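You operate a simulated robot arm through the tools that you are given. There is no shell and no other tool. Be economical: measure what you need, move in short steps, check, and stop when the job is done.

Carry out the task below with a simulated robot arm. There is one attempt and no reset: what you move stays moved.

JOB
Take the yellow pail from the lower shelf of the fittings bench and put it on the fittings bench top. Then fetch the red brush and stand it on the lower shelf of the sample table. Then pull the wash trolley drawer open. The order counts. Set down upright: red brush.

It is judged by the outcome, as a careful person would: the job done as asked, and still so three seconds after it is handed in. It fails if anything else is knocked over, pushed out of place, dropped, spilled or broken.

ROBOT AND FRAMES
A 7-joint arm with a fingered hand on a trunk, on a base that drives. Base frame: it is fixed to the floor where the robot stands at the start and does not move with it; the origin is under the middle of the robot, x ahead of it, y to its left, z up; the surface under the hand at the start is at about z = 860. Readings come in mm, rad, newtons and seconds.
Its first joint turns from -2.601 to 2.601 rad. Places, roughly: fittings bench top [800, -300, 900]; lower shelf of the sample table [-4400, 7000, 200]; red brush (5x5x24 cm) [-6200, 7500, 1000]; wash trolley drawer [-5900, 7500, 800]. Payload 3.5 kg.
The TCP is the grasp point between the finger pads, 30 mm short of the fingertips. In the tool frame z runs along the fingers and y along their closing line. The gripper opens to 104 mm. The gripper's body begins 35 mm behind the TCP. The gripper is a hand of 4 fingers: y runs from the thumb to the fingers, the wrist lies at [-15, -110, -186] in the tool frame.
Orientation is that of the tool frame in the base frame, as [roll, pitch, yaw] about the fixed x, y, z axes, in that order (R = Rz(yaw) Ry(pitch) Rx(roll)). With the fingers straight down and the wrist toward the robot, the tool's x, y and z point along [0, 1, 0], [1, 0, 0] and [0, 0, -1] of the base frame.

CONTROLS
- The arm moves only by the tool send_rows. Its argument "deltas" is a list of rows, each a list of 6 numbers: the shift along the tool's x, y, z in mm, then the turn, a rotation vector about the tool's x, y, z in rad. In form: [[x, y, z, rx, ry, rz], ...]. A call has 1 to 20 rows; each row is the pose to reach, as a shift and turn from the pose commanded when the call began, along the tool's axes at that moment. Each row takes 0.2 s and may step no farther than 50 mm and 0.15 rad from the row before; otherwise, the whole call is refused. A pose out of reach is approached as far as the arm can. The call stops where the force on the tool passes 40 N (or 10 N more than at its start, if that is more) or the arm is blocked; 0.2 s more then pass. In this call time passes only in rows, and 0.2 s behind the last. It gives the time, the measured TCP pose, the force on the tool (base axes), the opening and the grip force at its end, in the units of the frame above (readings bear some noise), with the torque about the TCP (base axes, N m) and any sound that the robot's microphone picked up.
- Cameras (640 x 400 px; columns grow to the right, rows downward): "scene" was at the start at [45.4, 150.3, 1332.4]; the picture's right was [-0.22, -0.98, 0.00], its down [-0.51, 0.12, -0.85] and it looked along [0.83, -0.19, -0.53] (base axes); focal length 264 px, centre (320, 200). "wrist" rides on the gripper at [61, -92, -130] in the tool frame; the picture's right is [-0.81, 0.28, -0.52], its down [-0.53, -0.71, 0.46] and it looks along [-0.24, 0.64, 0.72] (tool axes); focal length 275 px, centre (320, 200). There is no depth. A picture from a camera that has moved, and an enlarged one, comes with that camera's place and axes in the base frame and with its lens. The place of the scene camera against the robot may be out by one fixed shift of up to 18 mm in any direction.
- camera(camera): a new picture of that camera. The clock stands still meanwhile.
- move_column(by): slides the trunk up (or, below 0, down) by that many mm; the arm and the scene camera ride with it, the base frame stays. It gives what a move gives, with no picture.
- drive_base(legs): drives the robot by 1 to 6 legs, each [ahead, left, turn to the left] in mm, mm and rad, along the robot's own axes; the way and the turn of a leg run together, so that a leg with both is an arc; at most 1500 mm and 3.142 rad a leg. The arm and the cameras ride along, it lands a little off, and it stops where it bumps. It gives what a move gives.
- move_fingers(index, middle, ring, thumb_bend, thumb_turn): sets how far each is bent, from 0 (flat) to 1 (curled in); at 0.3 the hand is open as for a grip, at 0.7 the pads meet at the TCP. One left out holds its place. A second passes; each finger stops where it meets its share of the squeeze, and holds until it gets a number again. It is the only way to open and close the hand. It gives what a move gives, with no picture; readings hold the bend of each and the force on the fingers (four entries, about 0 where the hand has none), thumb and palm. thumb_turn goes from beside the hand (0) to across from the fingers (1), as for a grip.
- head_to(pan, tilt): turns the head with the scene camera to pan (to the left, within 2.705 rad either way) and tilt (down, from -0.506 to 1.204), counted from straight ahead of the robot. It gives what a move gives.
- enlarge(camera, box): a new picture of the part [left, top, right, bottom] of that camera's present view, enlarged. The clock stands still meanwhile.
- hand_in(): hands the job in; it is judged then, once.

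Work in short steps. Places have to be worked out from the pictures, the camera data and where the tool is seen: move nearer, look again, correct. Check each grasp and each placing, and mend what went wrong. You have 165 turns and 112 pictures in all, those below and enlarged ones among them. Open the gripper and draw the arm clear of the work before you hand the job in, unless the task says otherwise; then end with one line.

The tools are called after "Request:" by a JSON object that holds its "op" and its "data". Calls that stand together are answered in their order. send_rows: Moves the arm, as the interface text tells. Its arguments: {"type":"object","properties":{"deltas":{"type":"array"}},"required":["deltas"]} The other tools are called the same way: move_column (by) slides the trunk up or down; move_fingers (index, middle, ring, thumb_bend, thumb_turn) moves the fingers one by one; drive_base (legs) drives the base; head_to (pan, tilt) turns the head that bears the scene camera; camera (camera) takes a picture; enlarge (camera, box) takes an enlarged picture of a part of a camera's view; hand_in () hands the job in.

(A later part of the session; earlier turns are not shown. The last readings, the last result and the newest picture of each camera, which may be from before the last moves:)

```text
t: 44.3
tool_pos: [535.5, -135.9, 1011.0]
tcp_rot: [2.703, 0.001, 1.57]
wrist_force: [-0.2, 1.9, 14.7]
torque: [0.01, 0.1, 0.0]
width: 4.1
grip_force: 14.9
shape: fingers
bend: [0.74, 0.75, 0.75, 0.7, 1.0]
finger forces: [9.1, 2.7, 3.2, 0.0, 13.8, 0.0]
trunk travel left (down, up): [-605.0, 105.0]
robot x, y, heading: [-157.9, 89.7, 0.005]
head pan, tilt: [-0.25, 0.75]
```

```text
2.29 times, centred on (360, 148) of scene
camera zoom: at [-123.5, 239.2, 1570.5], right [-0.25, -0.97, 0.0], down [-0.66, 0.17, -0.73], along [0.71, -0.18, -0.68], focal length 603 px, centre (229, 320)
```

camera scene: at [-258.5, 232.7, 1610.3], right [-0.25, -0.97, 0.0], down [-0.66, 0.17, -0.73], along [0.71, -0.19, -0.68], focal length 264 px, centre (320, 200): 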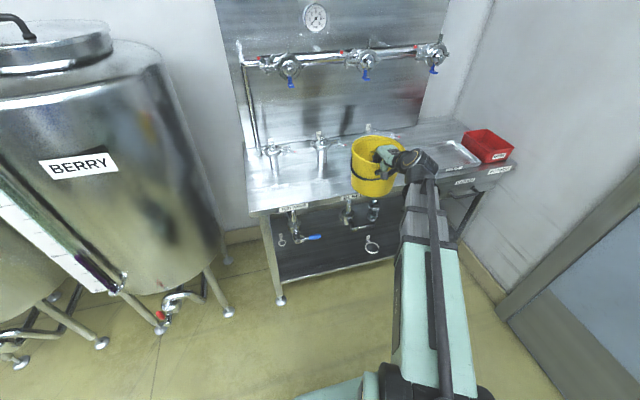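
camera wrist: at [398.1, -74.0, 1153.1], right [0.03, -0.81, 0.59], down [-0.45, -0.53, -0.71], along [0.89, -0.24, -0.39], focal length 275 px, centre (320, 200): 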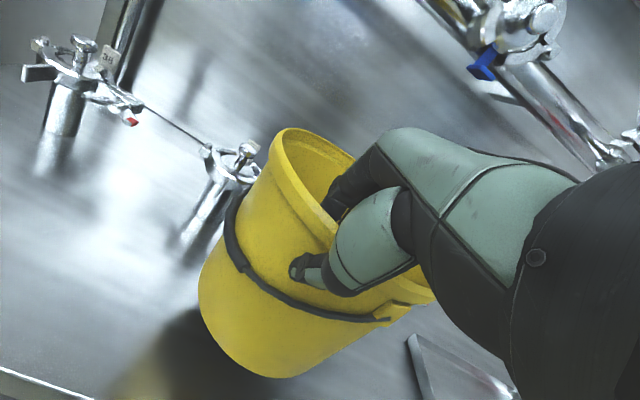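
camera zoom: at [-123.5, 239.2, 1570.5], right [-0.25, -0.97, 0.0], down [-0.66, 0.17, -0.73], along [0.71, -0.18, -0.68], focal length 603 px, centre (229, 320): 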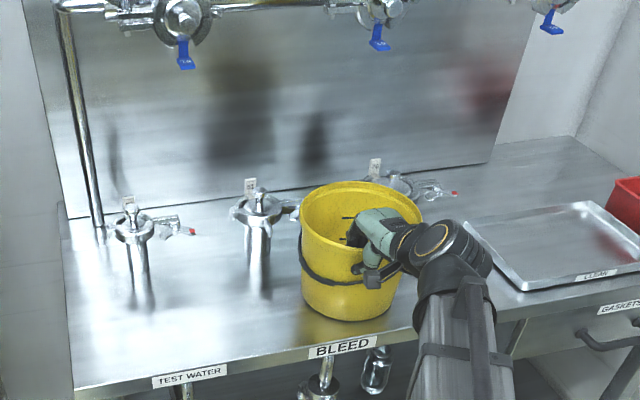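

Contact at 15 N: the pail rests on the bench. I open the hand, then lift away.

Request:
{"op": "move_fingers", "data": {"index": 0.4, "middle": 0.4, "ring": 0.4, "thumb_bend": 0.4}}

Request:
{"op": "move_column", "data": {"by": 100}}

Request:
{"op": "camera", "data": {"camera": "scene"}}

```text
t: 45.3
tool_pos: [536.6, -136.1, 1008.9]
tcp_rot: [2.706, 0.0, 1.574]
wrist_force: [0.3, -1.0, -0.4]
torque: [0.01, 0.02, -0.01]
width: 77.2
grip_force: 0.1
shape: fingers
bend: [0.4, 0.4, 0.4, 0.4, 0.99]
finger forces: [0.0, 0.1, 0.0, 0.0, 0.1, 0.1]
trunk travel left (down, up): [-605.0, 105.0]
robot x, y, heading: [-161.0, 91.6, 0.003]
head pan, tilt: [-0.25, 0.75]
```

```text
t: 46.6
tool_pos: [536.5, -136.0, 1108.7]
tcp_rot: [2.705, -0.001, 1.574]
wrist_force: [-0.4, -0.9, -0.6]
torque: [0.01, -0.01, -0.02]
width: 77.3
grip_force: 0.0
shape: fingers
bend: [0.4, 0.4, 0.4, 0.4, 0.99]
finger forces: [0.1, 0.1, 0.1, 0.0, 0.2, 0.0]
trunk travel left (down, up): [-705.0, 5.0]
robot x, y, heading: [-159.2, 92.5, 0.001]
head pan, tilt: [-0.25, 0.75]
```

```text
72 pictures are left
camera scene: at [-122.1, 238.6, 1670.2], right [-0.25, -0.97, 0.0], down [-0.66, 0.17, -0.73], along [0.71, -0.18, -0.68], focal length 264 px, centre (320, 200)
```

scene: 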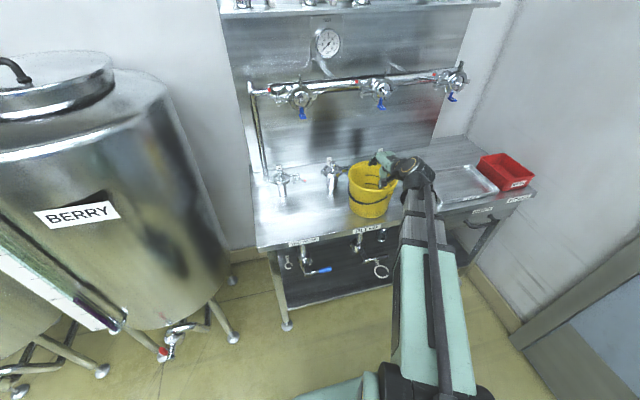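

Pail stands on the bench top. I back away, then turn left to survey the aisle.

Request:
{"op": "drive_base", "data": {"legs": [[-600, 0, 0]]}}

Request:
{"op": "move_column", "data": {"by": -200}}

Request:
{"op": "head_to", "data": {"pan": -0.1, "tilt": 0.5}}

Request:
{"op": "camera", "data": {"camera": "scene"}}

Request:
{"op": "head_to", "data": {"pan": 1.57, "tilt": 0.3}}

Request:
{"op": "camera", "data": {"camera": "scene"}}

Request:
{"op": "head_to", "data": {"pan": 2.4, "tilt": 0.3}}

Request:
{"op": "camera", "data": {"camera": "scene"}}

```text
t: 50.0
tool_pos: [-69.6, -135.4, 1109.0]
tcp_rot: [2.706, 0.0, 1.571]
wrist_force: [0.6, 0.0, 0.6]
torque: [-0.01, 0.01, 0.0]
width: 77.3
grip_force: 0.1
shape: fingers
bend: [0.4, 0.4, 0.4, 0.4, 0.99]
finger forces: [0.1, 0.0, 0.1, 0.0, 0.0, 0.0]
trunk travel left (down, up): [-705.0, 5.0]
robot x, y, heading: [-765.3, 87.0, 0.002]
head pan, tilt: [-0.25, 0.75]
```

```text
t: 52.2
tool_pos: [-69.9, -135.7, 908.6]
tcp_rot: [2.706, -0.001, 1.573]
wrist_force: [0.1, -0.2, -0.1]
torque: [-0.02, 0.0, 0.01]
width: 77.3
grip_force: 0.0
shape: fingers
bend: [0.4, 0.4, 0.4, 0.4, 0.99]
finger forces: [0.1, 0.1, 0.0, 0.0, 0.1, 0.1]
trunk travel left (down, up): [-505.0, 205.0]
robot x, y, heading: [-767.2, 84.2, 0.003]
head pan, tilt: [-0.25, 0.75]
```

```text
t: 53.0
tool_pos: [-70.0, -136.7, 909.9]
tcp_rot: [2.706, 0.001, 1.573]
wrist_force: [-0.6, -0.5, -0.5]
torque: [0.02, 0.0, 0.0]
width: 77.4
grip_force: 0.1
shape: fingers
bend: [0.4, 0.4, 0.4, 0.4, 0.99]
finger forces: [0.1, 0.0, 0.1, 0.1, 0.1, 0.2]
trunk travel left (down, up): [-505.0, 205.0]
robot x, y, heading: [-767.6, 90.7, 0.003]
head pan, tilt: [-0.099, 0.499]
```

```text
71 pictures are left
camera scene: at [-718.6, 248.9, 1492.2], right [-0.1, -1.0, 0.0], down [-0.48, 0.05, -0.88], along [0.87, -0.09, -0.48], focal length 264 px, centre (320, 200)
```

scene: 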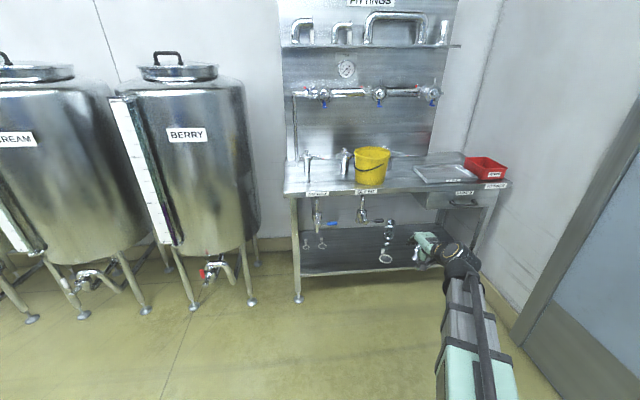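

```text
t: 54.7
tool_pos: [-70.3, -136.4, 907.7]
tcp_rot: [2.706, -0.001, 1.571]
wrist_force: [-0.2, -0.3, 0.8]
torque: [0.02, 0.0, -0.03]
width: 77.3
grip_force: 0.0
shape: fingers
bend: [0.4, 0.4, 0.4, 0.4, 0.99]
finger forces: [0.1, 0.0, 0.0, 0.0, 0.0, 0.1]
trunk travel left (down, up): [-505.0, 205.0]
robot x, y, heading: [-768.2, 88.2, 0.001]
head pan, tilt: [1.571, 0.3]
```

```text
70 pictures are left
camera scene: at [-809.3, 351.1, 1510.6], right [1.0, 0.0, 0.0], down [0.0, -0.3, -0.96], along [0.0, 0.96, -0.3], focal length 264 px, centre (320, 200)
```

scene: 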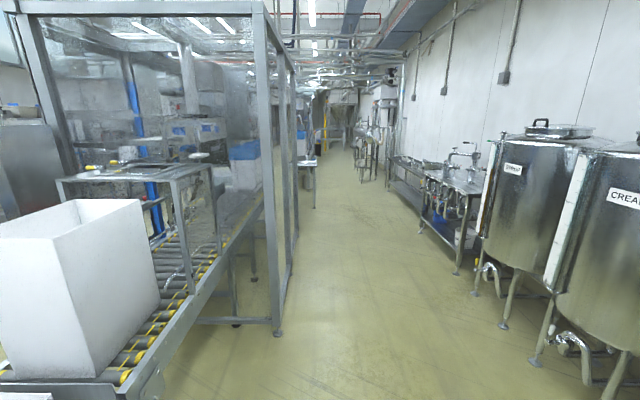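

```text
t: 55.9
tool_pos: [-70.2, -136.2, 910.3]
tcp_rot: [2.705, 0.0, 1.574]
wrist_force: [-1.0, -0.5, -0.7]
torque: [-0.01, 0.02, 0.0]
width: 77.3
grip_force: 0.0
shape: fingers
bend: [0.4, 0.4, 0.4, 0.4, 0.99]
finger forces: [0.1, 0.0, 0.1, 0.0, 0.1, 0.0]
trunk travel left (down, up): [-505.0, 205.0]
robot x, y, heading: [-771.2, 90.3, 0.001]
head pan, tilt: [2.4, 0.3]
```

```text
69 pictures are left
camera scene: at [-878.1, 320.7, 1510.6], right [0.67, 0.74, 0.0], down [0.22, -0.2, -0.96], along [-0.71, 0.64, -0.3], focal length 264 px, centre (320, 200)
```

scene: 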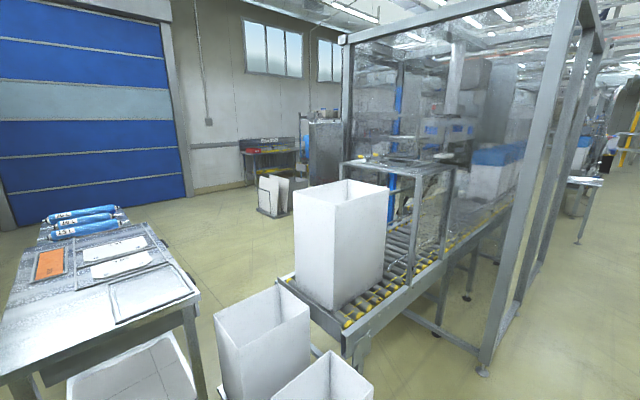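

The aisle runs along +y between the cage (x≈-1125) and the tanks (x≈+450). I turn left and drive along x≈-350, in legs, then look.

Request:
{"op": "drive_base", "data": {"legs": [[0, 0, 1.571], [1000, -400, 0], [1500, 0, 0]]}}

Request:
{"op": "head_to", "data": {"pan": 0.1, "tilt": 0.3}}

Request:
{"op": "camera", "data": {"camera": "scene"}}

```text
t: 72.2
tool_pos: [-43.5, 3255.0, 908.3]
tcp_rot: [2.706, 0.0, 3.087]
wrist_force: [-0.1, 0.1, -0.5]
torque: [-0.01, -0.03, -0.01]
width: 77.3
grip_force: 0.1
shape: fingers
bend: [0.4, 0.4, 0.4, 0.4, 0.99]
finger forces: [0.0, 0.0, 0.1, 0.0, 0.0, 0.0]
trunk travel left (down, up): [-505.0, 205.0]
robot x, y, heading: [-305.1, 2572.2, 1.521]
head pan, tilt: [2.4, 0.3]
```

```text
t: 74.3
tool_pos: [-45.1, 3255.9, 908.6]
tcp_rot: [2.706, -0.001, 3.088]
wrist_force: [-0.3, -0.1, -0.5]
torque: [0.02, -0.05, 0.0]
width: 77.6
grip_force: 0.2
shape: fingers
bend: [0.4, 0.4, 0.4, 0.4, 0.99]
finger forces: [0.1, 0.0, 0.0, 0.1, 0.0, 0.0]
trunk travel left (down, up): [-505.0, 205.0]
robot x, y, heading: [-305.5, 2572.1, 1.52]
head pan, tilt: [0.099, 0.3]
```

```text
68 pictures are left
camera scene: at [-480.2, 2629.7, 1510.6], right [1.0, 0.05, 0.0], down [0.01, -0.3, -0.96], along [-0.04, 0.95, -0.3], focal length 264 px, centre (320, 200)
```

scene: 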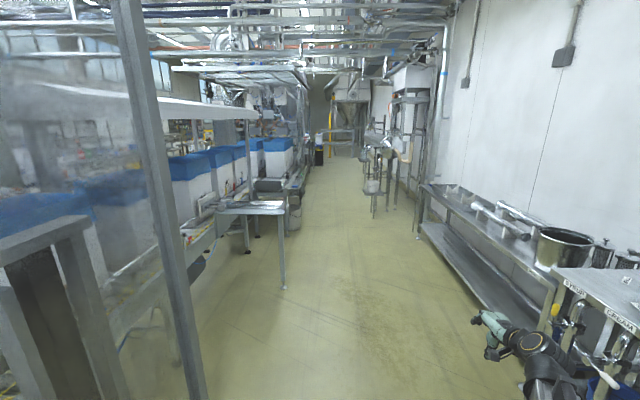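

Aisle is clear ahead; left table leg at x≈-910, right bench at ≈700. I straighten up and go another 3 m.

Request:
{"op": "drive_base", "data": {"legs": [[1500, -30, 0.05], [1500, 0, 0]]}}

Request:
{"op": "camera", "data": {"camera": "scene"}}

Request:
{"op": "head_to", "data": {"pan": 0.9, "tilt": 0.25}}

Request:
{"op": "camera", "data": {"camera": "scene"}}

```text
refused: leg 1 is longer than a leg can be; nothing moved
```

```text
67 pictures are left
camera scene: at [-480.2, 2629.7, 1510.6], right [1.0, 0.05, 0.0], down [0.01, -0.3, -0.96], along [-0.04, 0.95, -0.3], focal length 264 px, centre (320, 200)
```

scene: 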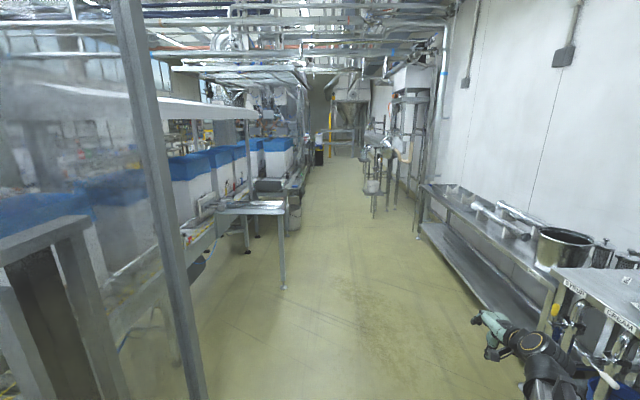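

```text
t: 75.4
tool_pos: [-44.6, 3254.4, 909.2]
tcp_rot: [2.706, 0.001, 3.089]
wrist_force: [-0.4, 0.2, 0.4]
torque: [0.0, -0.03, -0.01]
width: 77.3
grip_force: 0.1
shape: fingers
bend: [0.4, 0.4, 0.4, 0.4, 0.99]
finger forces: [0.0, 0.0, 0.0, 0.1, 0.0, 0.0]
trunk travel left (down, up): [-505.0, 205.0]
robot x, y, heading: [-300.5, 2569.1, 1.519]
head pan, tilt: [0.901, 0.25]
```

```text
66 pictures are left
camera scene: at [-545.8, 2598.3, 1515.4], right [0.66, 0.75, 0.0], down [0.19, -0.16, -0.97], along [-0.73, 0.64, -0.25], focal length 264 px, centre (320, 200)
```

scene: 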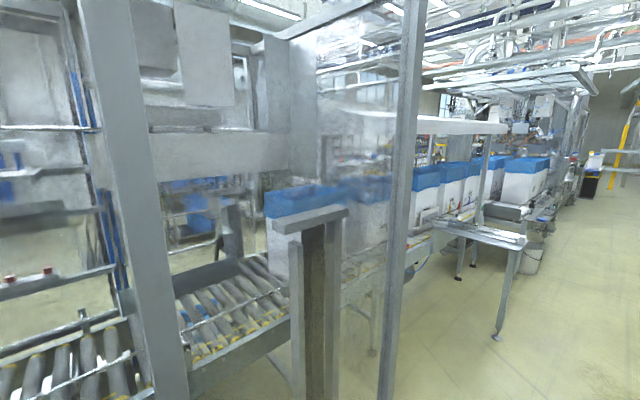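

The line runs on far to the north; the sample table and trolley are west of it, so the western aisle via the paper table's south side looks shorter. I back up to the start area, turn to face -x, and look.

Request:
{"op": "drive_base", "data": {"legs": [[-1400, 0, 0.05], [-1150, 0, 0], [0, 0, 1.571]]}}

Request:
{"op": "head_to", "data": {"pan": 0.2, "tilt": 0.4}}

Request:
{"op": "camera", "data": {"camera": "scene"}}

```text
t: 91.8
tool_pos: [-1039.6, 205.1, 908.7]
tcp_rot: [2.706, -0.002, -1.529]
wrist_force: [0.1, 0.3, 0.4]
torque: [-0.02, 0.01, 0.02]
width: 77.3
grip_force: 0.0
shape: fingers
bend: [0.4, 0.4, 0.4, 0.4, 0.99]
finger forces: [0.1, 0.0, 0.1, 0.0, 0.0, 0.0]
trunk travel left (down, up): [-505.0, 205.0]
robot x, y, heading: [-335.3, 7.5, -3.104]
head pan, tilt: [0.901, 0.25]
```

```text
t: 92.9
tool_pos: [-1040.4, 205.2, 909.3]
tcp_rot: [2.707, -0.001, -1.528]
wrist_force: [-0.1, 0.2, 0.0]
torque: [0.02, 0.0, -0.01]
width: 77.6
grip_force: 0.1
shape: fingers
bend: [0.4, 0.4, 0.4, 0.4, 0.99]
finger forces: [0.1, 0.1, 0.0, 0.0, 0.1, 0.0]
trunk travel left (down, up): [-505.0, 205.0]
robot x, y, heading: [-334.4, 9.1, -3.093]
head pan, tilt: [0.201, 0.4]
```

```text
65 pictures are left
camera scene: at [-369.7, -180.6, 1501.4], right [-0.24, 0.97, 0.0], down [0.38, 0.09, -0.92], along [-0.89, -0.22, -0.39], focal length 264 px, centre (320, 200)
```

scene: 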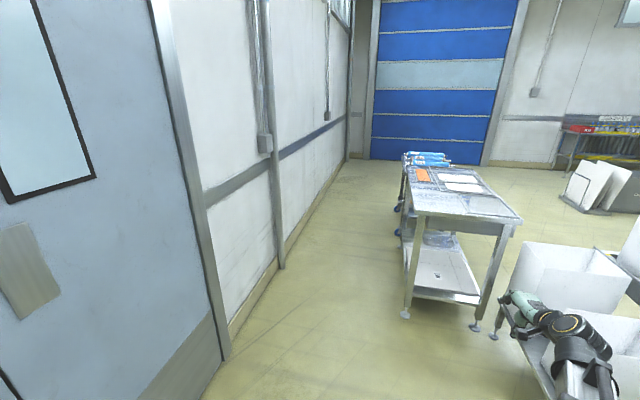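

Corridor between wall (y≈-995) and paper table (y≥~40) is free. I slide left to y≈-480 and drive west past the table.

Request:
{"op": "drive_base", "data": {"legs": [[0, 490, -0.045], [1450, 0, 0], [1450, 0, 0]]}}

Request:
{"op": "head_to", "data": {"pan": -0.9, "tilt": 0.35}}

Request:
{"op": "camera", "data": {"camera": "scene"}}

```text
t: 109.3
tool_pos: [-3897.8, -228.6, 908.9]
tcp_rot: [2.706, 0.0, -1.58]
wrist_force: [0.6, -1.0, -0.5]
torque: [0.03, 0.0, -0.01]
width: 77.5
grip_force: 0.0
shape: fingers
bend: [0.4, 0.4, 0.4, 0.4, 0.99]
finger forces: [0.0, 0.0, 0.0, 0.0, 0.0, 0.0]
trunk travel left (down, up): [-505.0, 205.0]
robot x, y, heading: [-3203.9, -457.4, 3.129]
head pan, tilt: [0.201, 0.4]
```

```text
t: 110.6
tool_pos: [-3899.7, -227.4, 909.0]
tcp_rot: [2.707, 0.001, -1.58]
wrist_force: [-0.8, -0.4, -0.5]
torque: [-0.04, 0.04, 0.01]
width: 77.3
grip_force: 0.1
shape: fingers
bend: [0.4, 0.4, 0.4, 0.4, 0.99]
finger forces: [0.1, 0.0, 0.0, 0.1, 0.1, 0.0]
trunk travel left (down, up): [-505.0, 205.0]
robot x, y, heading: [-3201.3, -461.4, 3.132]
head pan, tilt: [-0.901, 0.351]
```

```text
64 pictures are left
camera scene: at [-3215.4, -556.0, 1505.9], right [0.79, 0.62, 0.0], down [0.21, -0.27, -0.94], along [-0.58, 0.74, -0.34], focal length 264 px, centre (320, 200)
```

scene: 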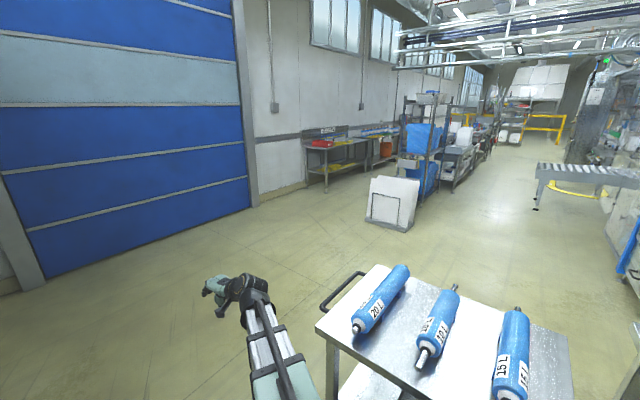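

Western aisle is open. I go past the cart's end to x≈-4400, turn to face +y, then weave to x≈-3550 to pass the leaning boards.

Request:
{"op": "drive_base", "data": {"legs": [[1190, 0, 0], [0, 0, -1.56], [1450, 0, 0], [750, -820, 0], [1200, 0, 0]]}}

Request:
{"op": "head_to", "data": {"pan": 0.15, "tilt": 0.3}}

Request:
{"op": "camera", "data": {"camera": "scene"}}

```text
t: 138.2
tool_pos: [-3541.6, 3703.6, 909.6]
tcp_rot: [2.705, -0.001, -3.09]
wrist_force: [-1.2, -1.1, 0.2]
torque: [0.0, -0.04, 0.0]
width: 77.5
grip_force: 0.0
shape: fingers
bend: [0.4, 0.4, 0.4, 0.4, 0.99]
finger forces: [0.0, 0.0, 0.1, 0.0, 0.0, 0.0]
trunk travel left (down, up): [-505.0, 205.0]
robot x, y, heading: [-3728.3, 2997.1, 1.625]
head pan, tilt: [-0.901, 0.351]
```

```text
t: 139.6
tool_pos: [-3540.8, 3704.0, 908.6]
tcp_rot: [2.705, 0.001, -3.09]
wrist_force: [0.0, 0.6, -0.3]
torque: [-0.01, -0.04, 0.03]
width: 77.5
grip_force: 0.1
shape: fingers
bend: [0.4, 0.4, 0.4, 0.4, 0.99]
finger forces: [0.0, 0.1, 0.0, 0.0, 0.1, 0.0]
trunk travel left (down, up): [-505.0, 205.0]
robot x, y, heading: [-3730.8, 2995.9, 1.624]
head pan, tilt: [0.15, 0.3]
```

```text
63 pictures are left
camera scene: at [-3914.5, 3036.8, 1510.6], right [0.98, 0.2, 0.0], down [0.06, -0.29, -0.96], along [-0.19, 0.94, -0.3], focal length 264 px, centre (320, 200)
```

scene: 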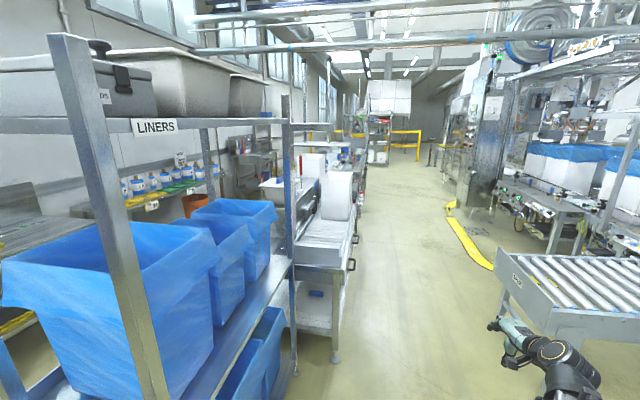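

Gap ahead between cart (x≈-4080) and roller conveyor (x≈-3160). I align at x≈-3630 and pass through.

Request:
{"op": "drive_base", "data": {"legs": [[200, -95, -0.053], [1300, 0, 0], [1000, 0, 0]]}}

Request:
{"op": "head_to", "data": {"pan": 0.4, "tilt": 0.35}}

Request:
{"op": "camera", "data": {"camera": "scene"}}

Request:
{"op": "head_to", "data": {"pan": 1.3, "tilt": 0.35}}

Request:
{"op": "camera", "data": {"camera": "scene"}}

```text
t: 152.0
tool_pos: [-3458.8, 6164.2, 909.3]
tcp_rot: [2.705, -0.001, -3.124]
wrist_force: [0.5, 0.6, 0.0]
torque: [0.03, 0.01, 0.02]
width: 77.6
grip_force: 0.1
shape: fingers
bend: [0.4, 0.4, 0.4, 0.4, 0.99]
finger forces: [0.1, 0.1, 0.0, 0.0, 0.0, 0.0]
trunk travel left (down, up): [-505.0, 205.0]
robot x, y, heading: [-3670.8, 5460.6, 1.588]
head pan, tilt: [0.15, 0.3]
```

```text
t: 152.8
tool_pos: [-3458.1, 6162.8, 909.8]
tcp_rot: [2.705, 0.001, -3.125]
wrist_force: [0.6, -0.9, 1.3]
torque: [-0.02, 0.01, -0.01]
width: 77.4
grip_force: 0.1
shape: fingers
bend: [0.4, 0.4, 0.4, 0.4, 0.99]
finger forces: [0.0, 0.0, 0.1, 0.1, 0.0, 0.0]
trunk travel left (down, up): [-505.0, 205.0]
robot x, y, heading: [-3672.7, 5459.9, 1.585]
head pan, tilt: [0.4, 0.351]
```

```text
62 pictures are left
camera scene: at [-3875.5, 5501.0, 1505.9], right [0.91, 0.41, 0.0], down [0.14, -0.31, -0.94], along [-0.38, 0.86, -0.34], focal length 264 px, centre (320, 200)
```

scene: 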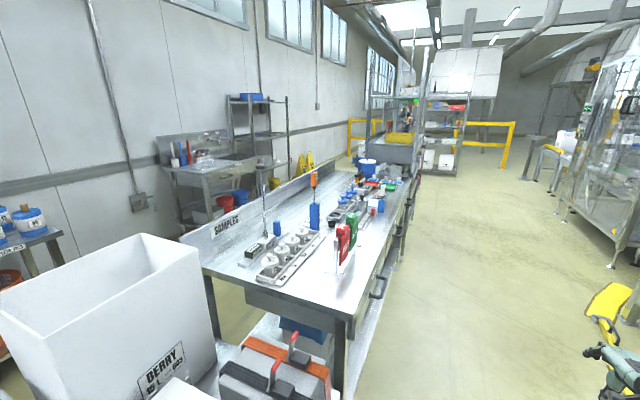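

```text
t: 154.0
tool_pos: [-3458.9, 6164.0, 909.8]
tcp_rot: [2.703, 0.001, -3.125]
wrist_force: [-0.4, 0.2, 0.1]
torque: [0.02, 0.0, 0.03]
width: 77.4
grip_force: 0.1
shape: fingers
bend: [0.4, 0.4, 0.4, 0.4, 0.99]
finger forces: [0.1, 0.1, 0.0, 0.0, 0.0, 0.0]
trunk travel left (down, up): [-505.0, 205.0]
robot x, y, heading: [-3670.4, 5463.4, 1.588]
head pan, tilt: [1.3, 0.351]
```

```text
61 pictures are left
camera scene: at [-3927.9, 5439.2, 1505.9], right [0.25, 0.97, 0.0], down [0.33, -0.09, -0.94], along [-0.91, 0.24, -0.34], focal length 264 px, centre (320, 200)
```

scene: 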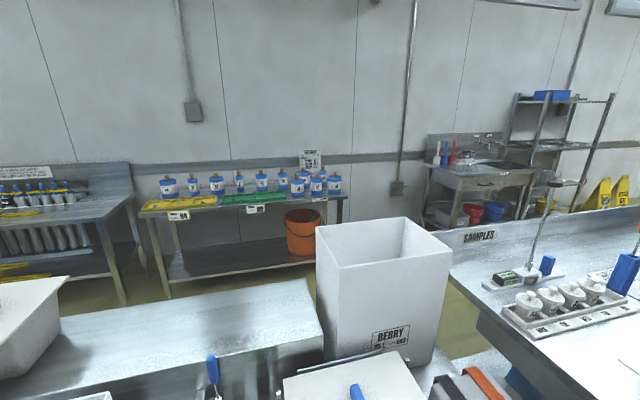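

The sink-like wash trolley with the red brush is west of the sample table. I enlarge both views to decide on the route.

Request:
{"op": "enlarge", "data": {"camera": "scene", "box": [380, 70, 640, 240]}}

Request:
{"op": "head_to", "data": {"pan": 0.35, "tilt": 0.35}}

Request:
{"op": "enlarge", "data": {"camera": "scene", "box": [280, 60, 540, 240]}}

```text
2.35 times, centred on (510, 155) of scene
camera zoom: at [-3927.9, 5439.2, 1505.9], right [0.25, 0.97, 0.0], down [0.33, -0.09, -0.94], along [-0.91, 0.24, -0.34], focal length 620 px, centre (-127, 306)
```

zoom: 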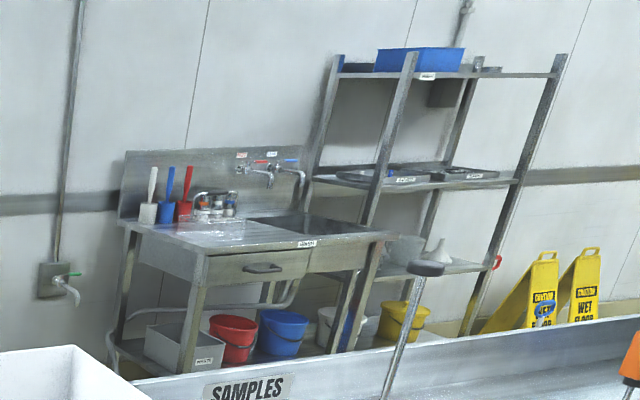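

```text
t: 155.2
tool_pos: [-3458.4, 6163.7, 908.5]
tcp_rot: [2.706, 0.0, -3.125]
wrist_force: [0.1, -0.4, 0.4]
torque: [0.01, 0.03, 0.01]
width: 77.8
grip_force: 0.0
shape: fingers
bend: [0.4, 0.4, 0.4, 0.4, 0.99]
finger forces: [0.0, 0.1, 0.0, 0.0, 0.0, 0.0]
trunk travel left (down, up): [-505.0, 205.0]
robot x, y, heading: [-3670.0, 5462.1, 1.586]
head pan, tilt: [0.351, 0.351]
```

```text
2.22 times, centred on (410, 150) of scene
camera zoom: at [-3871.4, 5502.7, 1505.9], right [0.93, 0.36, 0.0], down [0.12, -0.32, -0.94], along [-0.34, 0.88, -0.34], focal length 586 px, centre (120, 311)
```

zoom: 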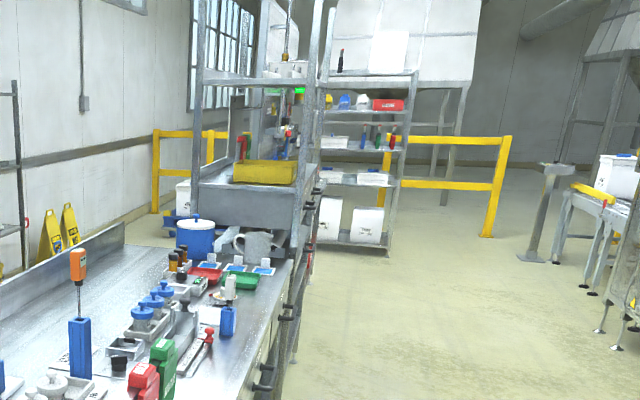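

The south way round, along the wall aisle (x between -5950 and -4800), is the surer route. I reverse out past the gap to y≈1200, slide west to x≈-5400, and look.

Request:
{"op": "drive_base", "data": {"legs": [[-1450, 0, -0.015], [-1400, 0, 0], [-1400, 0, 0], [0, 1400, 0], [0, 320, 0]]}}

Request:
{"op": "head_to", "data": {"pan": 0.0, "tilt": 0.3}}

Request:
{"op": "camera", "data": {"camera": "scene"}}

```text
t: 183.7
tool_pos: [-5208.3, 2017.2, 908.5]
tcp_rot: [2.705, 0.0, 3.101]
wrist_force: [0.6, 0.0, -0.3]
torque: [0.02, 0.01, 0.01]
width: 77.4
grip_force: 0.0
shape: fingers
bend: [0.4, 0.4, 0.4, 0.4, 0.99]
finger forces: [0.0, 0.0, 0.0, 0.0, 0.0, 0.1]
trunk travel left (down, up): [-505.0, 205.0]
robot x, y, heading: [-5459.5, 1327.6, 1.528]
head pan, tilt: [0.351, 0.351]
```

```text
t: 184.5
tool_pos: [-5208.3, 2014.2, 909.6]
tcp_rot: [2.704, -0.001, 3.102]
wrist_force: [0.4, 0.0, 0.5]
torque: [0.0, 0.0, 0.01]
width: 77.7
grip_force: 0.0
shape: fingers
bend: [0.4, 0.4, 0.4, 0.4, 0.99]
finger forces: [0.1, 0.0, 0.0, 0.0, 0.0, 0.1]
trunk travel left (down, up): [-505.0, 205.0]
robot x, y, heading: [-5460.1, 1329.7, 1.53]
head pan, tilt: [0.0, 0.3]
```

```text
58 pictures are left
camera scene: at [-5626.2, 1385.1, 1510.6], right [1.0, -0.04, 0.0], down [-0.01, -0.3, -0.96], along [0.04, 0.95, -0.3], focal length 264 px, centre (320, 200)
```

scene: 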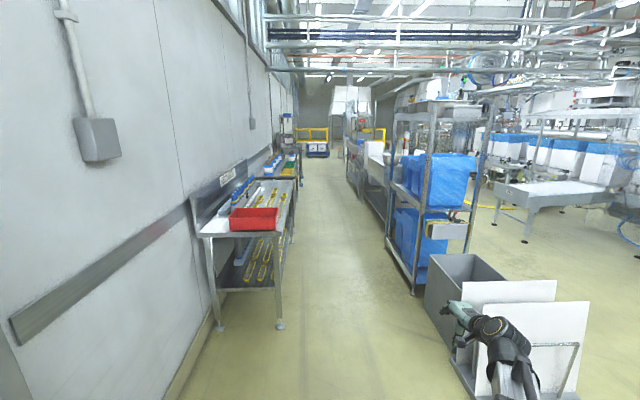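

Clear straight aisle, centre x≈-5290. I align and drive to y≈5700.

Request:
{"op": "drive_base", "data": {"legs": [[300, -140, 0.041], [1450, 0, 0], [1450, 0, 0], [1100, 0, 0]]}}

Request:
{"op": "head_to", "data": {"pan": 0.15, "tilt": 0.4}}

Request:
{"op": "camera", "data": {"camera": "scene"}}

```text
t: 205.7
tool_pos: [-5012.5, 6345.4, 909.2]
tcp_rot: [2.705, -0.001, 3.109]
wrist_force: [0.2, -0.6, -0.2]
torque: [-0.01, 0.02, 0.0]
width: 77.4
grip_force: 0.0
shape: fingers
bend: [0.4, 0.4, 0.4, 0.4, 0.99]
finger forces: [0.0, 0.1, 0.0, 0.0, 0.0, 0.1]
trunk travel left (down, up): [-505.0, 205.0]
robot x, y, heading: [-5264.2, 5656.8, 1.539]
head pan, tilt: [0.0, 0.3]
```

```text
t: 206.3
tool_pos: [-5012.5, 6345.5, 909.1]
tcp_rot: [2.706, 0.0, 3.109]
wrist_force: [-0.5, 0.1, 0.9]
torque: [0.03, 0.0, -0.02]
width: 77.4
grip_force: 0.1
shape: fingers
bend: [0.4, 0.4, 0.4, 0.4, 0.99]
finger forces: [0.0, 0.0, 0.0, 0.0, 0.0, 0.0]
trunk travel left (down, up): [-505.0, 205.0]
robot x, y, heading: [-5260.3, 5654.7, 1.538]
head pan, tilt: [0.15, 0.4]
```

```text
57 pictures are left
camera scene: at [-5439.2, 5710.1, 1501.4], right [0.99, 0.12, 0.0], down [0.05, -0.39, -0.92], along [-0.11, 0.91, -0.39], focal length 264 px, centre (320, 200)
```

scene: 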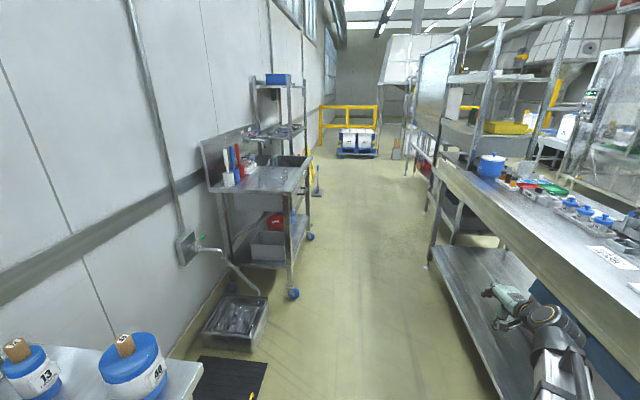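

Trolley front is at x≈-5840, y 7290–8160; brushes stand at its left back. I raise the trunk, advance to y≈6600, turn to face -x, and look.

Request:
{"op": "move_column", "data": {"by": 200}}

Request:
{"op": "drive_base", "data": {"legs": [[930, 30, 0.03], [0, 0, 1.571]]}}

Request:
{"op": "head_to", "data": {"pan": -0.6, "tilt": 0.5}}

Request:
{"op": "camera", "data": {"camera": "scene"}}

```text
t: 208.5
tool_pos: [-5012.8, 6345.9, 1108.1]
tcp_rot: [2.705, 0.0, 3.11]
wrist_force: [0.7, -1.0, 0.3]
torque: [-0.04, -0.02, 0.0]
width: 77.4
grip_force: 0.2
shape: fingers
bend: [0.4, 0.4, 0.4, 0.4, 0.99]
finger forces: [0.0, 0.0, 0.0, 0.0, 0.0, 0.0]
trunk travel left (down, up): [-705.0, 5.0]
robot x, y, heading: [-5257.5, 5655.5, 1.539]
head pan, tilt: [0.15, 0.4]
```

```text
t: 217.2
tool_pos: [-5973.1, 6804.2, 1109.6]
tcp_rot: [2.706, -0.001, -1.559]
wrist_force: [0.7, 0.1, 0.3]
torque: [-0.01, 0.04, -0.02]
width: 77.5
grip_force: 0.0
shape: fingers
bend: [0.4, 0.4, 0.4, 0.4, 0.99]
finger forces: [0.1, 0.0, 0.1, 0.1, 0.0, 0.0]
trunk travel left (down, up): [-705.0, 5.0]
robot x, y, heading: [-5274.4, 6585.4, -3.135]
head pan, tilt: [0.15, 0.4]
```

```text
t: 218.3
tool_pos: [-5974.3, 6804.1, 1109.7]
tcp_rot: [2.704, -0.001, -1.559]
wrist_force: [0.6, 0.3, -0.1]
torque: [-0.03, 0.0, -0.01]
width: 77.3
grip_force: 0.2
shape: fingers
bend: [0.4, 0.4, 0.4, 0.4, 0.99]
finger forces: [0.1, 0.1, 0.1, 0.0, 0.0, 0.0]
trunk travel left (down, up): [-705.0, 5.0]
robot x, y, heading: [-5274.0, 6585.6, -3.128]
head pan, tilt: [-0.6, 0.499]
```

```text
56 pictures are left
camera scene: at [-5301.3, 6468.0, 1692.2], right [0.56, 0.83, 0.0], down [0.4, -0.27, -0.88], along [-0.73, 0.49, -0.48], focal length 264 px, centre (320, 200)
```

scene: 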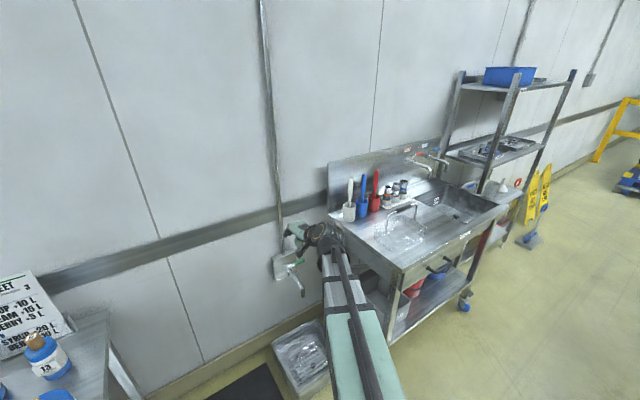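

Request:
{"op": "enlarge", "data": {"camera": "scene", "box": [310, 130, 530, 330]}}

```text
2.00 times, centred on (420, 230) of scene
camera zoom: at [-5301.3, 6468.0, 1692.2], right [0.56, 0.83, 0.0], down [0.4, -0.27, -0.88], along [-0.73, 0.49, -0.48], focal length 528 px, centre (120, 140)
```

zoom: 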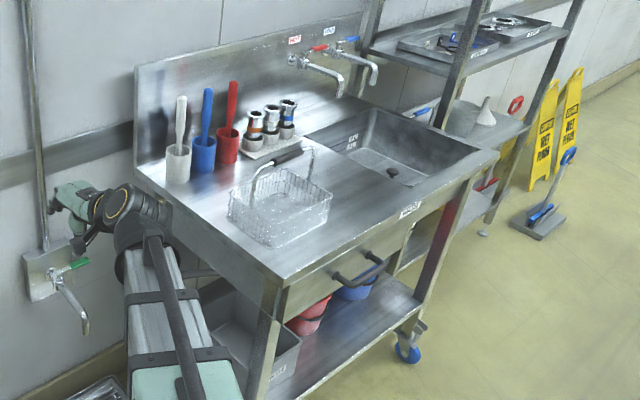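

Red brush base ≈(-6253,7495,~875), top ≈1130, with the blue brush ~90 mm to its left. I'll grip the handle with the closing line horizontal (thumb left, fingers right), so first I turn the tool 90° about its axis in free space.

Request:
{"op": "send_rows", "data": {"deltas": [[0, 0, 0, 0, 0, 0.143], [0, 0, 0, 0, 0, 0.286], [0, 0, 0, 0, 0, 0.428], [0, 0, 0, 0, 0, 0.571], [0, 0, 0, 0, 0, 0.714], [0, 0, 0, 0, 0, 0.857], [0, 0, 0, 0, 0, 1.0], [0, 0, 0, 0, 0, 1.143], [0, 0, 0, 0, 0, 1.285], [0, 0, 0, 0, 0, 1.428], [0, 0, 0, 0, 0, 1.571]]}}

Request:
{"op": "camera", "data": {"camera": "scene"}}

```text
t: 220.7
tool_pos: [-5973.6, 6805.6, 1109.3]
tcp_rot: [3.139, -0.439, -3.132]
wrist_force: [0.4, 0.1, 0.5]
torque: [0.02, 0.01, -0.02]
width: 77.4
grip_force: 0.0
shape: fingers
bend: [0.4, 0.4, 0.4, 0.4, 0.99]
finger forces: [0.0, 0.1, 0.1, 0.1, 0.1, 0.0]
trunk travel left (down, up): [-705.0, 5.0]
robot x, y, heading: [-5275.5, 6587.4, -3.129]
head pan, tilt: [-0.6, 0.499]
```

```text
54 pictures are left
camera scene: at [-5301.5, 6468.1, 1692.2], right [0.56, 0.83, 0.0], down [0.4, -0.27, -0.88], along [-0.73, 0.49, -0.48], focal length 264 px, centre (320, 200)
```

scene: 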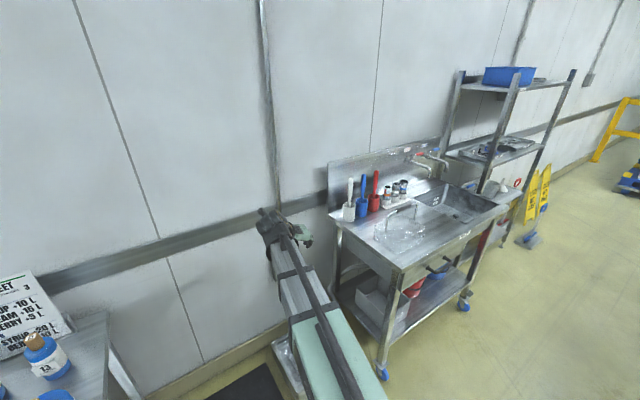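

Works. Next raise the pointing direction by 0.5 rad (to ~36° below horizontal).

Request:
{"op": "send_rows", "data": {"deltas": [[0, 0, 0, 0, 0.125, 0], [0, 0, 0, 0, 0.25, 0], [0, 0, 0, 0, 0.375, 0], [0, 0, 0, 0, 0.5, 0]]}}

Request:
{"op": "camera", "data": {"camera": "wrist"}}

```text
t: 221.7
tool_pos: [-5972.2, 6805.7, 1108.6]
tcp_rot: [3.14, -0.938, -3.13]
wrist_force: [0.0, 0.2, 0.1]
torque: [-0.04, 0.04, -0.03]
width: 77.1
grip_force: 0.0
shape: fingers
bend: [0.4, 0.4, 0.4, 0.4, 0.99]
finger forces: [0.1, 0.0, 0.0, 0.1, 0.0, 0.1]
trunk travel left (down, up): [-705.0, 5.0]
robot x, y, heading: [-5278.3, 6589.2, -3.132]
head pan, tilt: [-0.6, 0.499]
```

```text
53 pictures are left
camera wrist: at [-5904.1, 6714.5, 1235.7], right [0.89, 0.28, -0.35], down [-0.04, -0.71, -0.7], along [-0.45, 0.64, -0.63], focal length 275 px, centre (320, 200)
```

wrist: 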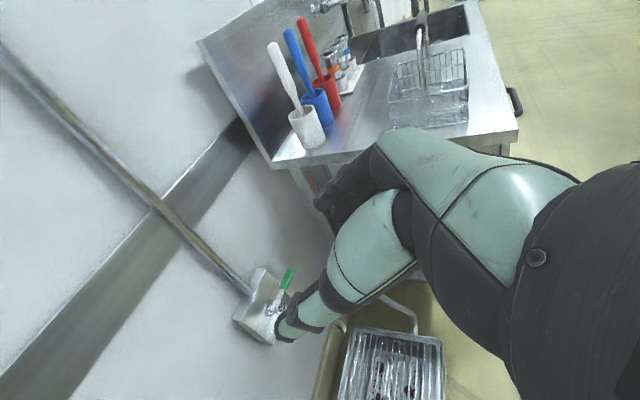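

Triangulated handle top ≈(-6239,7464,1138). I zoom to see whether the brush and its cup are one piece.

Request:
{"op": "enlarge", "data": {"camera": "wrist", "box": [250, 0, 370, 160]}}

Request:
{"op": "enlarge", "data": {"camera": "scene", "box": [325, 150, 425, 230]}}

```text
2.50 times, centred on (310, 80) of wrist
camera zoom: at [-5904.1, 6714.5, 1235.7], right [0.89, 0.28, -0.35], down [-0.04, -0.71, -0.7], along [-0.45, 0.64, -0.63], focal length 688 px, centre (345, 500)
```

zoom: 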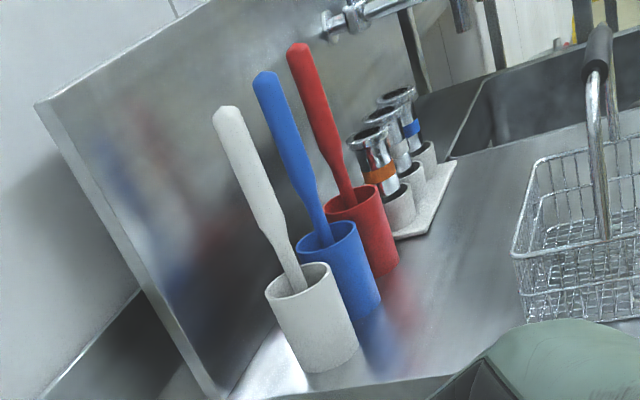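

```text
5.00 times, centred on (375, 190) of scene
camera zoom: at [-5301.2, 6468.0, 1692.3], right [0.56, 0.83, 0.0], down [0.4, -0.27, -0.88], along [-0.73, 0.49, -0.48], focal length 1319 px, centre (45, 250)
```

zoom: 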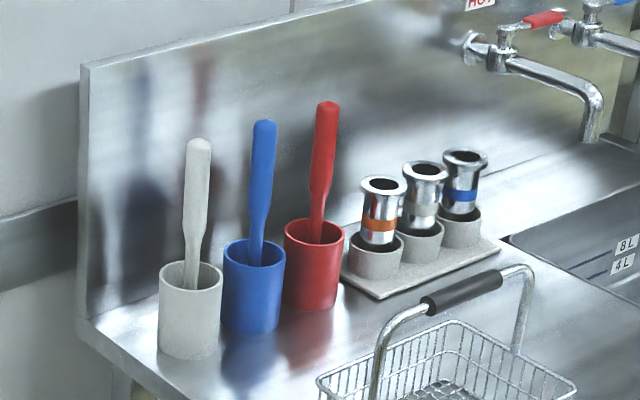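

The cups are separate holders; the brush stands upright in the red cup, centre ≈(-6238,7465), top ≈1138. I slide the base right so the hand is in front of it, staying above the basket.

Request:
{"op": "drive_base", "data": {"legs": [[60, -655, -0.008]]}}

Request:
{"op": "camera", "data": {"camera": "wrist"}}

Request:
{"op": "head_to", "data": {"pan": -0.2, "tilt": 0.55}}

Request:
{"op": "camera", "data": {"camera": "scene"}}

```text
t: 225.4
tool_pos: [-6033.9, 7468.8, 1109.9]
tcp_rot: [3.139, -0.935, -3.139]
wrist_force: [0.1, 0.2, -0.4]
torque: [-0.03, -0.03, 0.02]
width: 77.6
grip_force: 0.1
shape: fingers
bend: [0.4, 0.4, 0.4, 0.4, 0.99]
finger forces: [0.1, 0.1, 0.0, 0.1, 0.0, 0.0]
trunk travel left (down, up): [-705.0, 5.0]
robot x, y, heading: [-5339.3, 7240.9, -3.136]
head pan, tilt: [-0.6, 0.499]
```

```text
50 pictures are left
camera wrist: at [-5966.3, 7376.7, 1235.5], right [0.9, 0.27, -0.35], down [-0.05, -0.71, -0.7], along [-0.44, 0.64, -0.63], focal length 275 px, centre (320, 200)
```

wrist: 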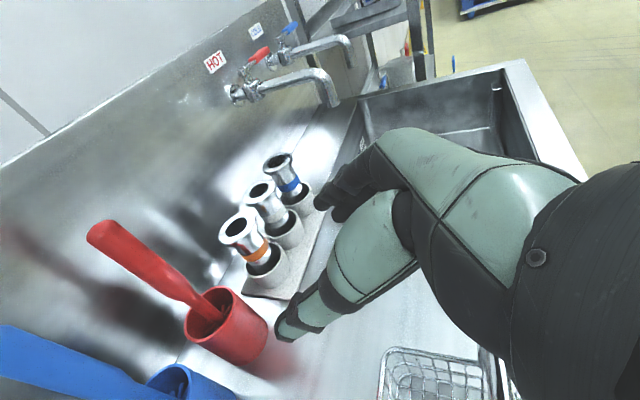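

```text
t: 226.2
tool_pos: [-6035.3, 7468.3, 1109.6]
tcp_rot: [3.14, -0.937, -3.14]
wrist_force: [0.3, 0.2, -0.6]
torque: [0.0, 0.0, -0.01]
width: 77.8
grip_force: 0.1
shape: fingers
bend: [0.4, 0.4, 0.4, 0.4, 0.99]
finger forces: [0.1, 0.1, 0.1, 0.0, 0.0, 0.1]
trunk travel left (down, up): [-705.0, 5.0]
robot x, y, heading: [-5339.3, 7244.2, -3.138]
head pan, tilt: [-0.201, 0.55]
```

```text
49 pictures are left
camera scene: at [-5378.7, 7089.9, 1687.7], right [0.2, 0.98, 0.0], down [0.51, -0.1, -0.85], along [-0.84, 0.17, -0.52], focal length 264 px, centre (320, 200)
```

scene: 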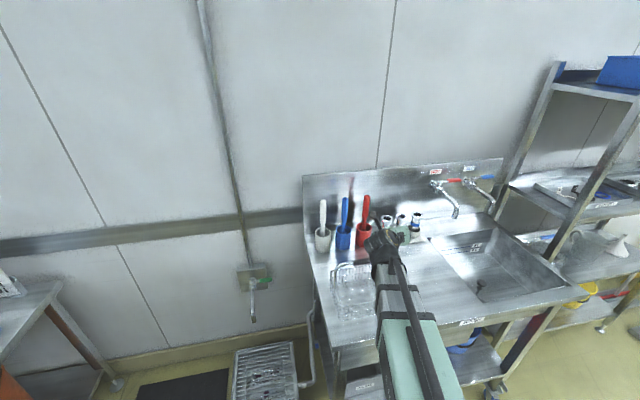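

Refining the brush position with close-ups from both cameras.

Request:
{"op": "enlarge", "data": {"camera": "scene", "box": [300, 170, 440, 270]}}

Request:
{"op": "enlarge", "data": {"camera": "wrist", "box": [60, 190, 380, 390]}}

```text
4.00 times, centred on (370, 220) of scene
camera zoom: at [-5378.7, 7089.9, 1687.7], right [0.2, 0.98, 0.0], down [0.51, -0.1, -0.85], along [-0.84, 0.17, -0.52], focal length 1055 px, centre (120, 120)
```

zoom: 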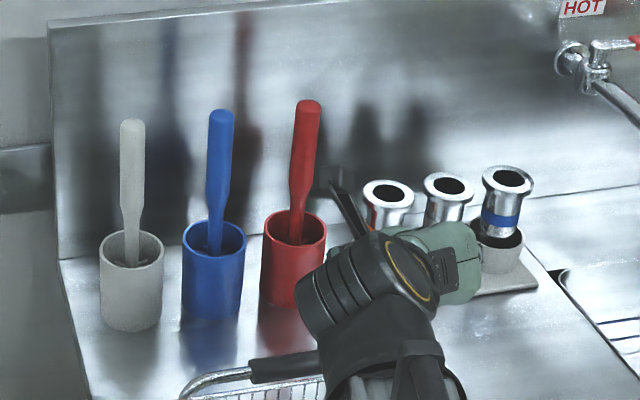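

```text
2.00 times, centred on (220, 290) of wrist
camera zoom: at [-5966.3, 7376.2, 1235.6], right [0.9, 0.27, -0.35], down [-0.05, -0.71, -0.7], along [-0.44, 0.64, -0.63], focal length 551 px, centre (520, 20)
```

zoom: 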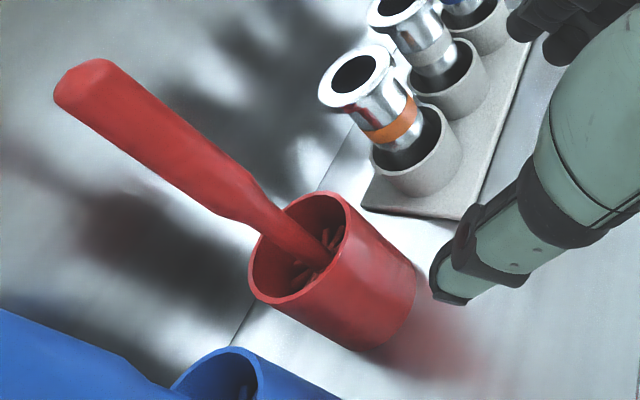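

Both wrist views agree: brush axis at (-6233,7455), top z≈1134. I line up (left 14, down 25) and advance 150 mm, then check.

Request:
{"op": "send_rows", "data": {"deltas": [[-20, -14, 15, 0, 0, 0], [2.2, -14, 45.2, 0, 0, 0], [24.4, -14, 75.5, 0, 0, 0], [46.6, -14, 105.7, 0, 0, 0], [68.8, -14, 135.9, 0, 0, 0]]}}

Request:
{"op": "camera", "data": {"camera": "wrist"}}

Request:
{"op": "enlarge", "data": {"camera": "scene", "box": [300, 170, 440, 270]}}

```text
t: 227.4
tool_pos: [-6185.4, 7455.7, 1080.4]
tcp_rot: [3.141, -0.936, -3.14]
wrist_force: [-0.3, 0.2, 0.7]
torque: [0.0, 0.0, 0.03]
width: 77.3
grip_force: 0.1
shape: fingers
bend: [0.4, 0.4, 0.4, 0.4, 0.99]
finger forces: [0.0, 0.0, 0.1, 0.1, 0.0, 0.1]
trunk travel left (down, up): [-705.0, 5.0]
robot x, y, heading: [-5340.5, 7241.2, -3.142]
head pan, tilt: [-0.201, 0.55]
```

```text
46 pictures are left
camera wrist: at [-6117.4, 7364.7, 1207.9], right [0.9, 0.27, -0.35], down [-0.05, -0.71, -0.7], along [-0.44, 0.64, -0.63], focal length 275 px, centre (320, 200)
```

wrist: 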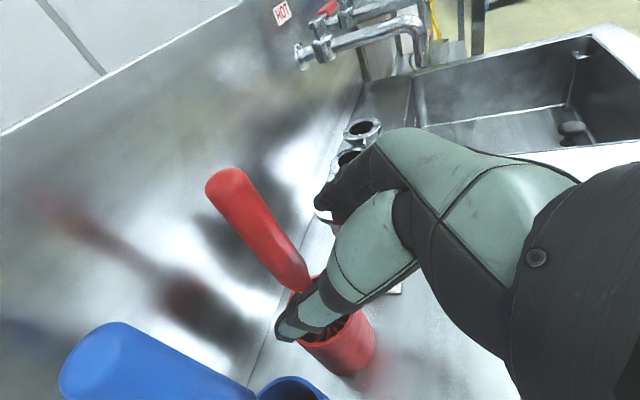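

```text
4.00 times, centred on (370, 220) of scene
camera zoom: at [-5379.4, 7089.9, 1687.6], right [0.2, 0.98, 0.0], down [0.51, -0.1, -0.85], along [-0.84, 0.17, -0.52], focal length 1055 px, centre (120, 120)
```

zoom: 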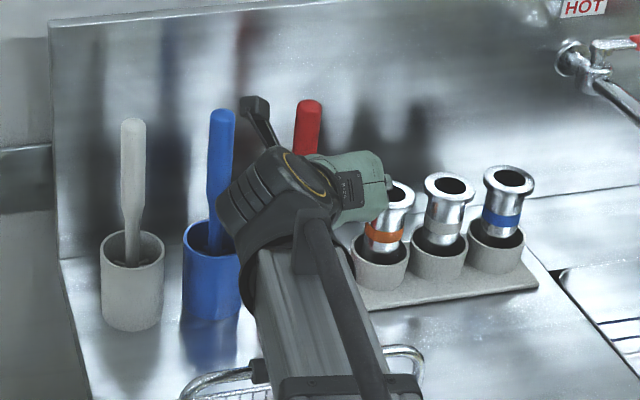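

Handle lies between thumb and fingers straight ahead. Advance the last 48 mm, then close gently.

Request:
{"op": "send_rows", "data": {"deltas": [[14.2, 0, 19.3, 0, 0, 0], [28.4, 0, 38.7, 0, 0, 0]]}}

Request:
{"op": "move_fingers", "data": {"index": 0.56, "middle": 0.56, "ring": 0.56, "thumb_bend": 0.56}}

Request:
{"op": "camera", "data": {"camera": "wrist"}}

```text
t: 228.1
tool_pos: [-6233.4, 7453.4, 1081.1]
tcp_rot: [3.14, -0.936, -3.141]
wrist_force: [0.5, 0.5, 0.5]
torque: [0.01, 0.0, 0.0]
width: 77.7
grip_force: 0.1
shape: fingers
bend: [0.4, 0.4, 0.4, 0.4, 0.99]
finger forces: [0.0, 0.0, 0.0, 0.0, 0.0, 0.0]
trunk travel left (down, up): [-705.0, 5.0]
robot x, y, heading: [-5339.1, 7241.2, -3.14]
head pan, tilt: [-0.201, 0.55]
```

```text
t: 229.1
tool_pos: [-6232.5, 7454.2, 1082.5]
tcp_rot: [-3.141, -0.936, -3.14]
wrist_force: [-0.3, 0.3, 0.2]
torque: [0.02, 0.01, 0.0]
width: 37.1
grip_force: 0.0
shape: fingers
bend: [0.56, 0.56, 0.56, 0.56, 1.0]
finger forces: [0.1, 0.0, 0.1, 0.0, 0.0, 0.0]
trunk travel left (down, up): [-705.0, 5.0]
robot x, y, heading: [-5340.0, 7243.1, -3.14]
head pan, tilt: [-0.201, 0.55]
```

```text
44 pictures are left
camera wrist: at [-6163.7, 7362.8, 1208.8], right [0.9, 0.27, -0.35], down [-0.05, -0.71, -0.7], along [-0.44, 0.64, -0.63], focal length 275 px, centre (320, 200)
```

wrist: 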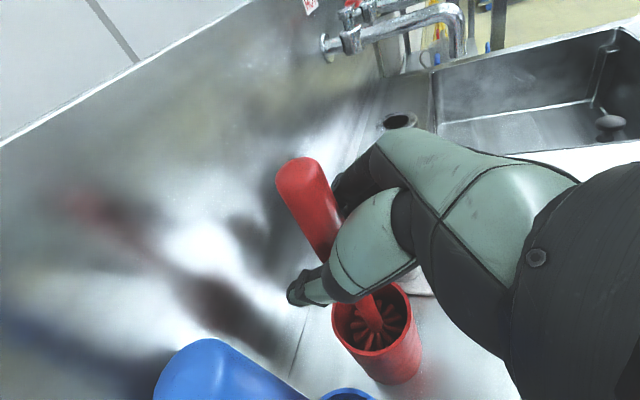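

Handle is between the pads. Close further.

Request:
{"op": "move_fingers", "data": {"index": 0.64, "middle": 0.64, "ring": 0.64, "thumb_bend": 0.64}}

Request:
{"op": "move_fingers", "data": {"index": 0.72, "middle": 0.72, "ring": 0.72, "thumb_bend": 0.68}}

Request:
{"op": "camera", "data": {"camera": "wrist"}}

```text
t: 230.1
tool_pos: [-6230.9, 7453.5, 1082.2]
tcp_rot: [-3.141, -0.936, 3.142]
wrist_force: [-0.2, 0.9, -0.6]
torque: [0.03, 0.01, 0.0]
width: 17.0
grip_force: 0.9
shape: fingers
bend: [0.64, 0.64, 0.63, 0.63, 1.0]
finger forces: [0.1, 0.0, 0.8, 0.1, 0.6, 0.0]
trunk travel left (down, up): [-705.0, 5.0]
robot x, y, heading: [-5337.4, 7239.4, -3.147]
head pan, tilt: [-0.201, 0.55]
```

```text
t: 231.1
tool_pos: [-6231.7, 7454.5, 1082.4]
tcp_rot: [-3.141, -0.936, 3.141]
wrist_force: [-1.0, 2.2, 0.3]
torque: [0.3, 0.05, 0.04]
width: 4.8
grip_force: 7.6
shape: fingers
bend: [0.72, 0.71, 0.65, 0.65, 1.0]
finger forces: [0.0, 2.1, 6.9, 0.0, 6.0, 0.0]
trunk travel left (down, up): [-705.0, 5.0]
robot x, y, heading: [-5340.6, 7238.7, -3.142]
head pan, tilt: [-0.201, 0.55]
```

```text
43 pictures are left
camera wrist: at [-6163.8, 7363.1, 1208.7], right [0.9, 0.27, -0.35], down [-0.05, -0.71, -0.7], along [-0.44, 0.64, -0.63], focal length 275 px, centre (320, 200)
```

wrist: 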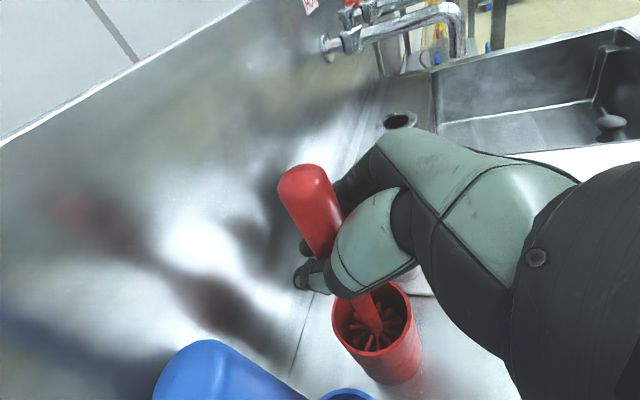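

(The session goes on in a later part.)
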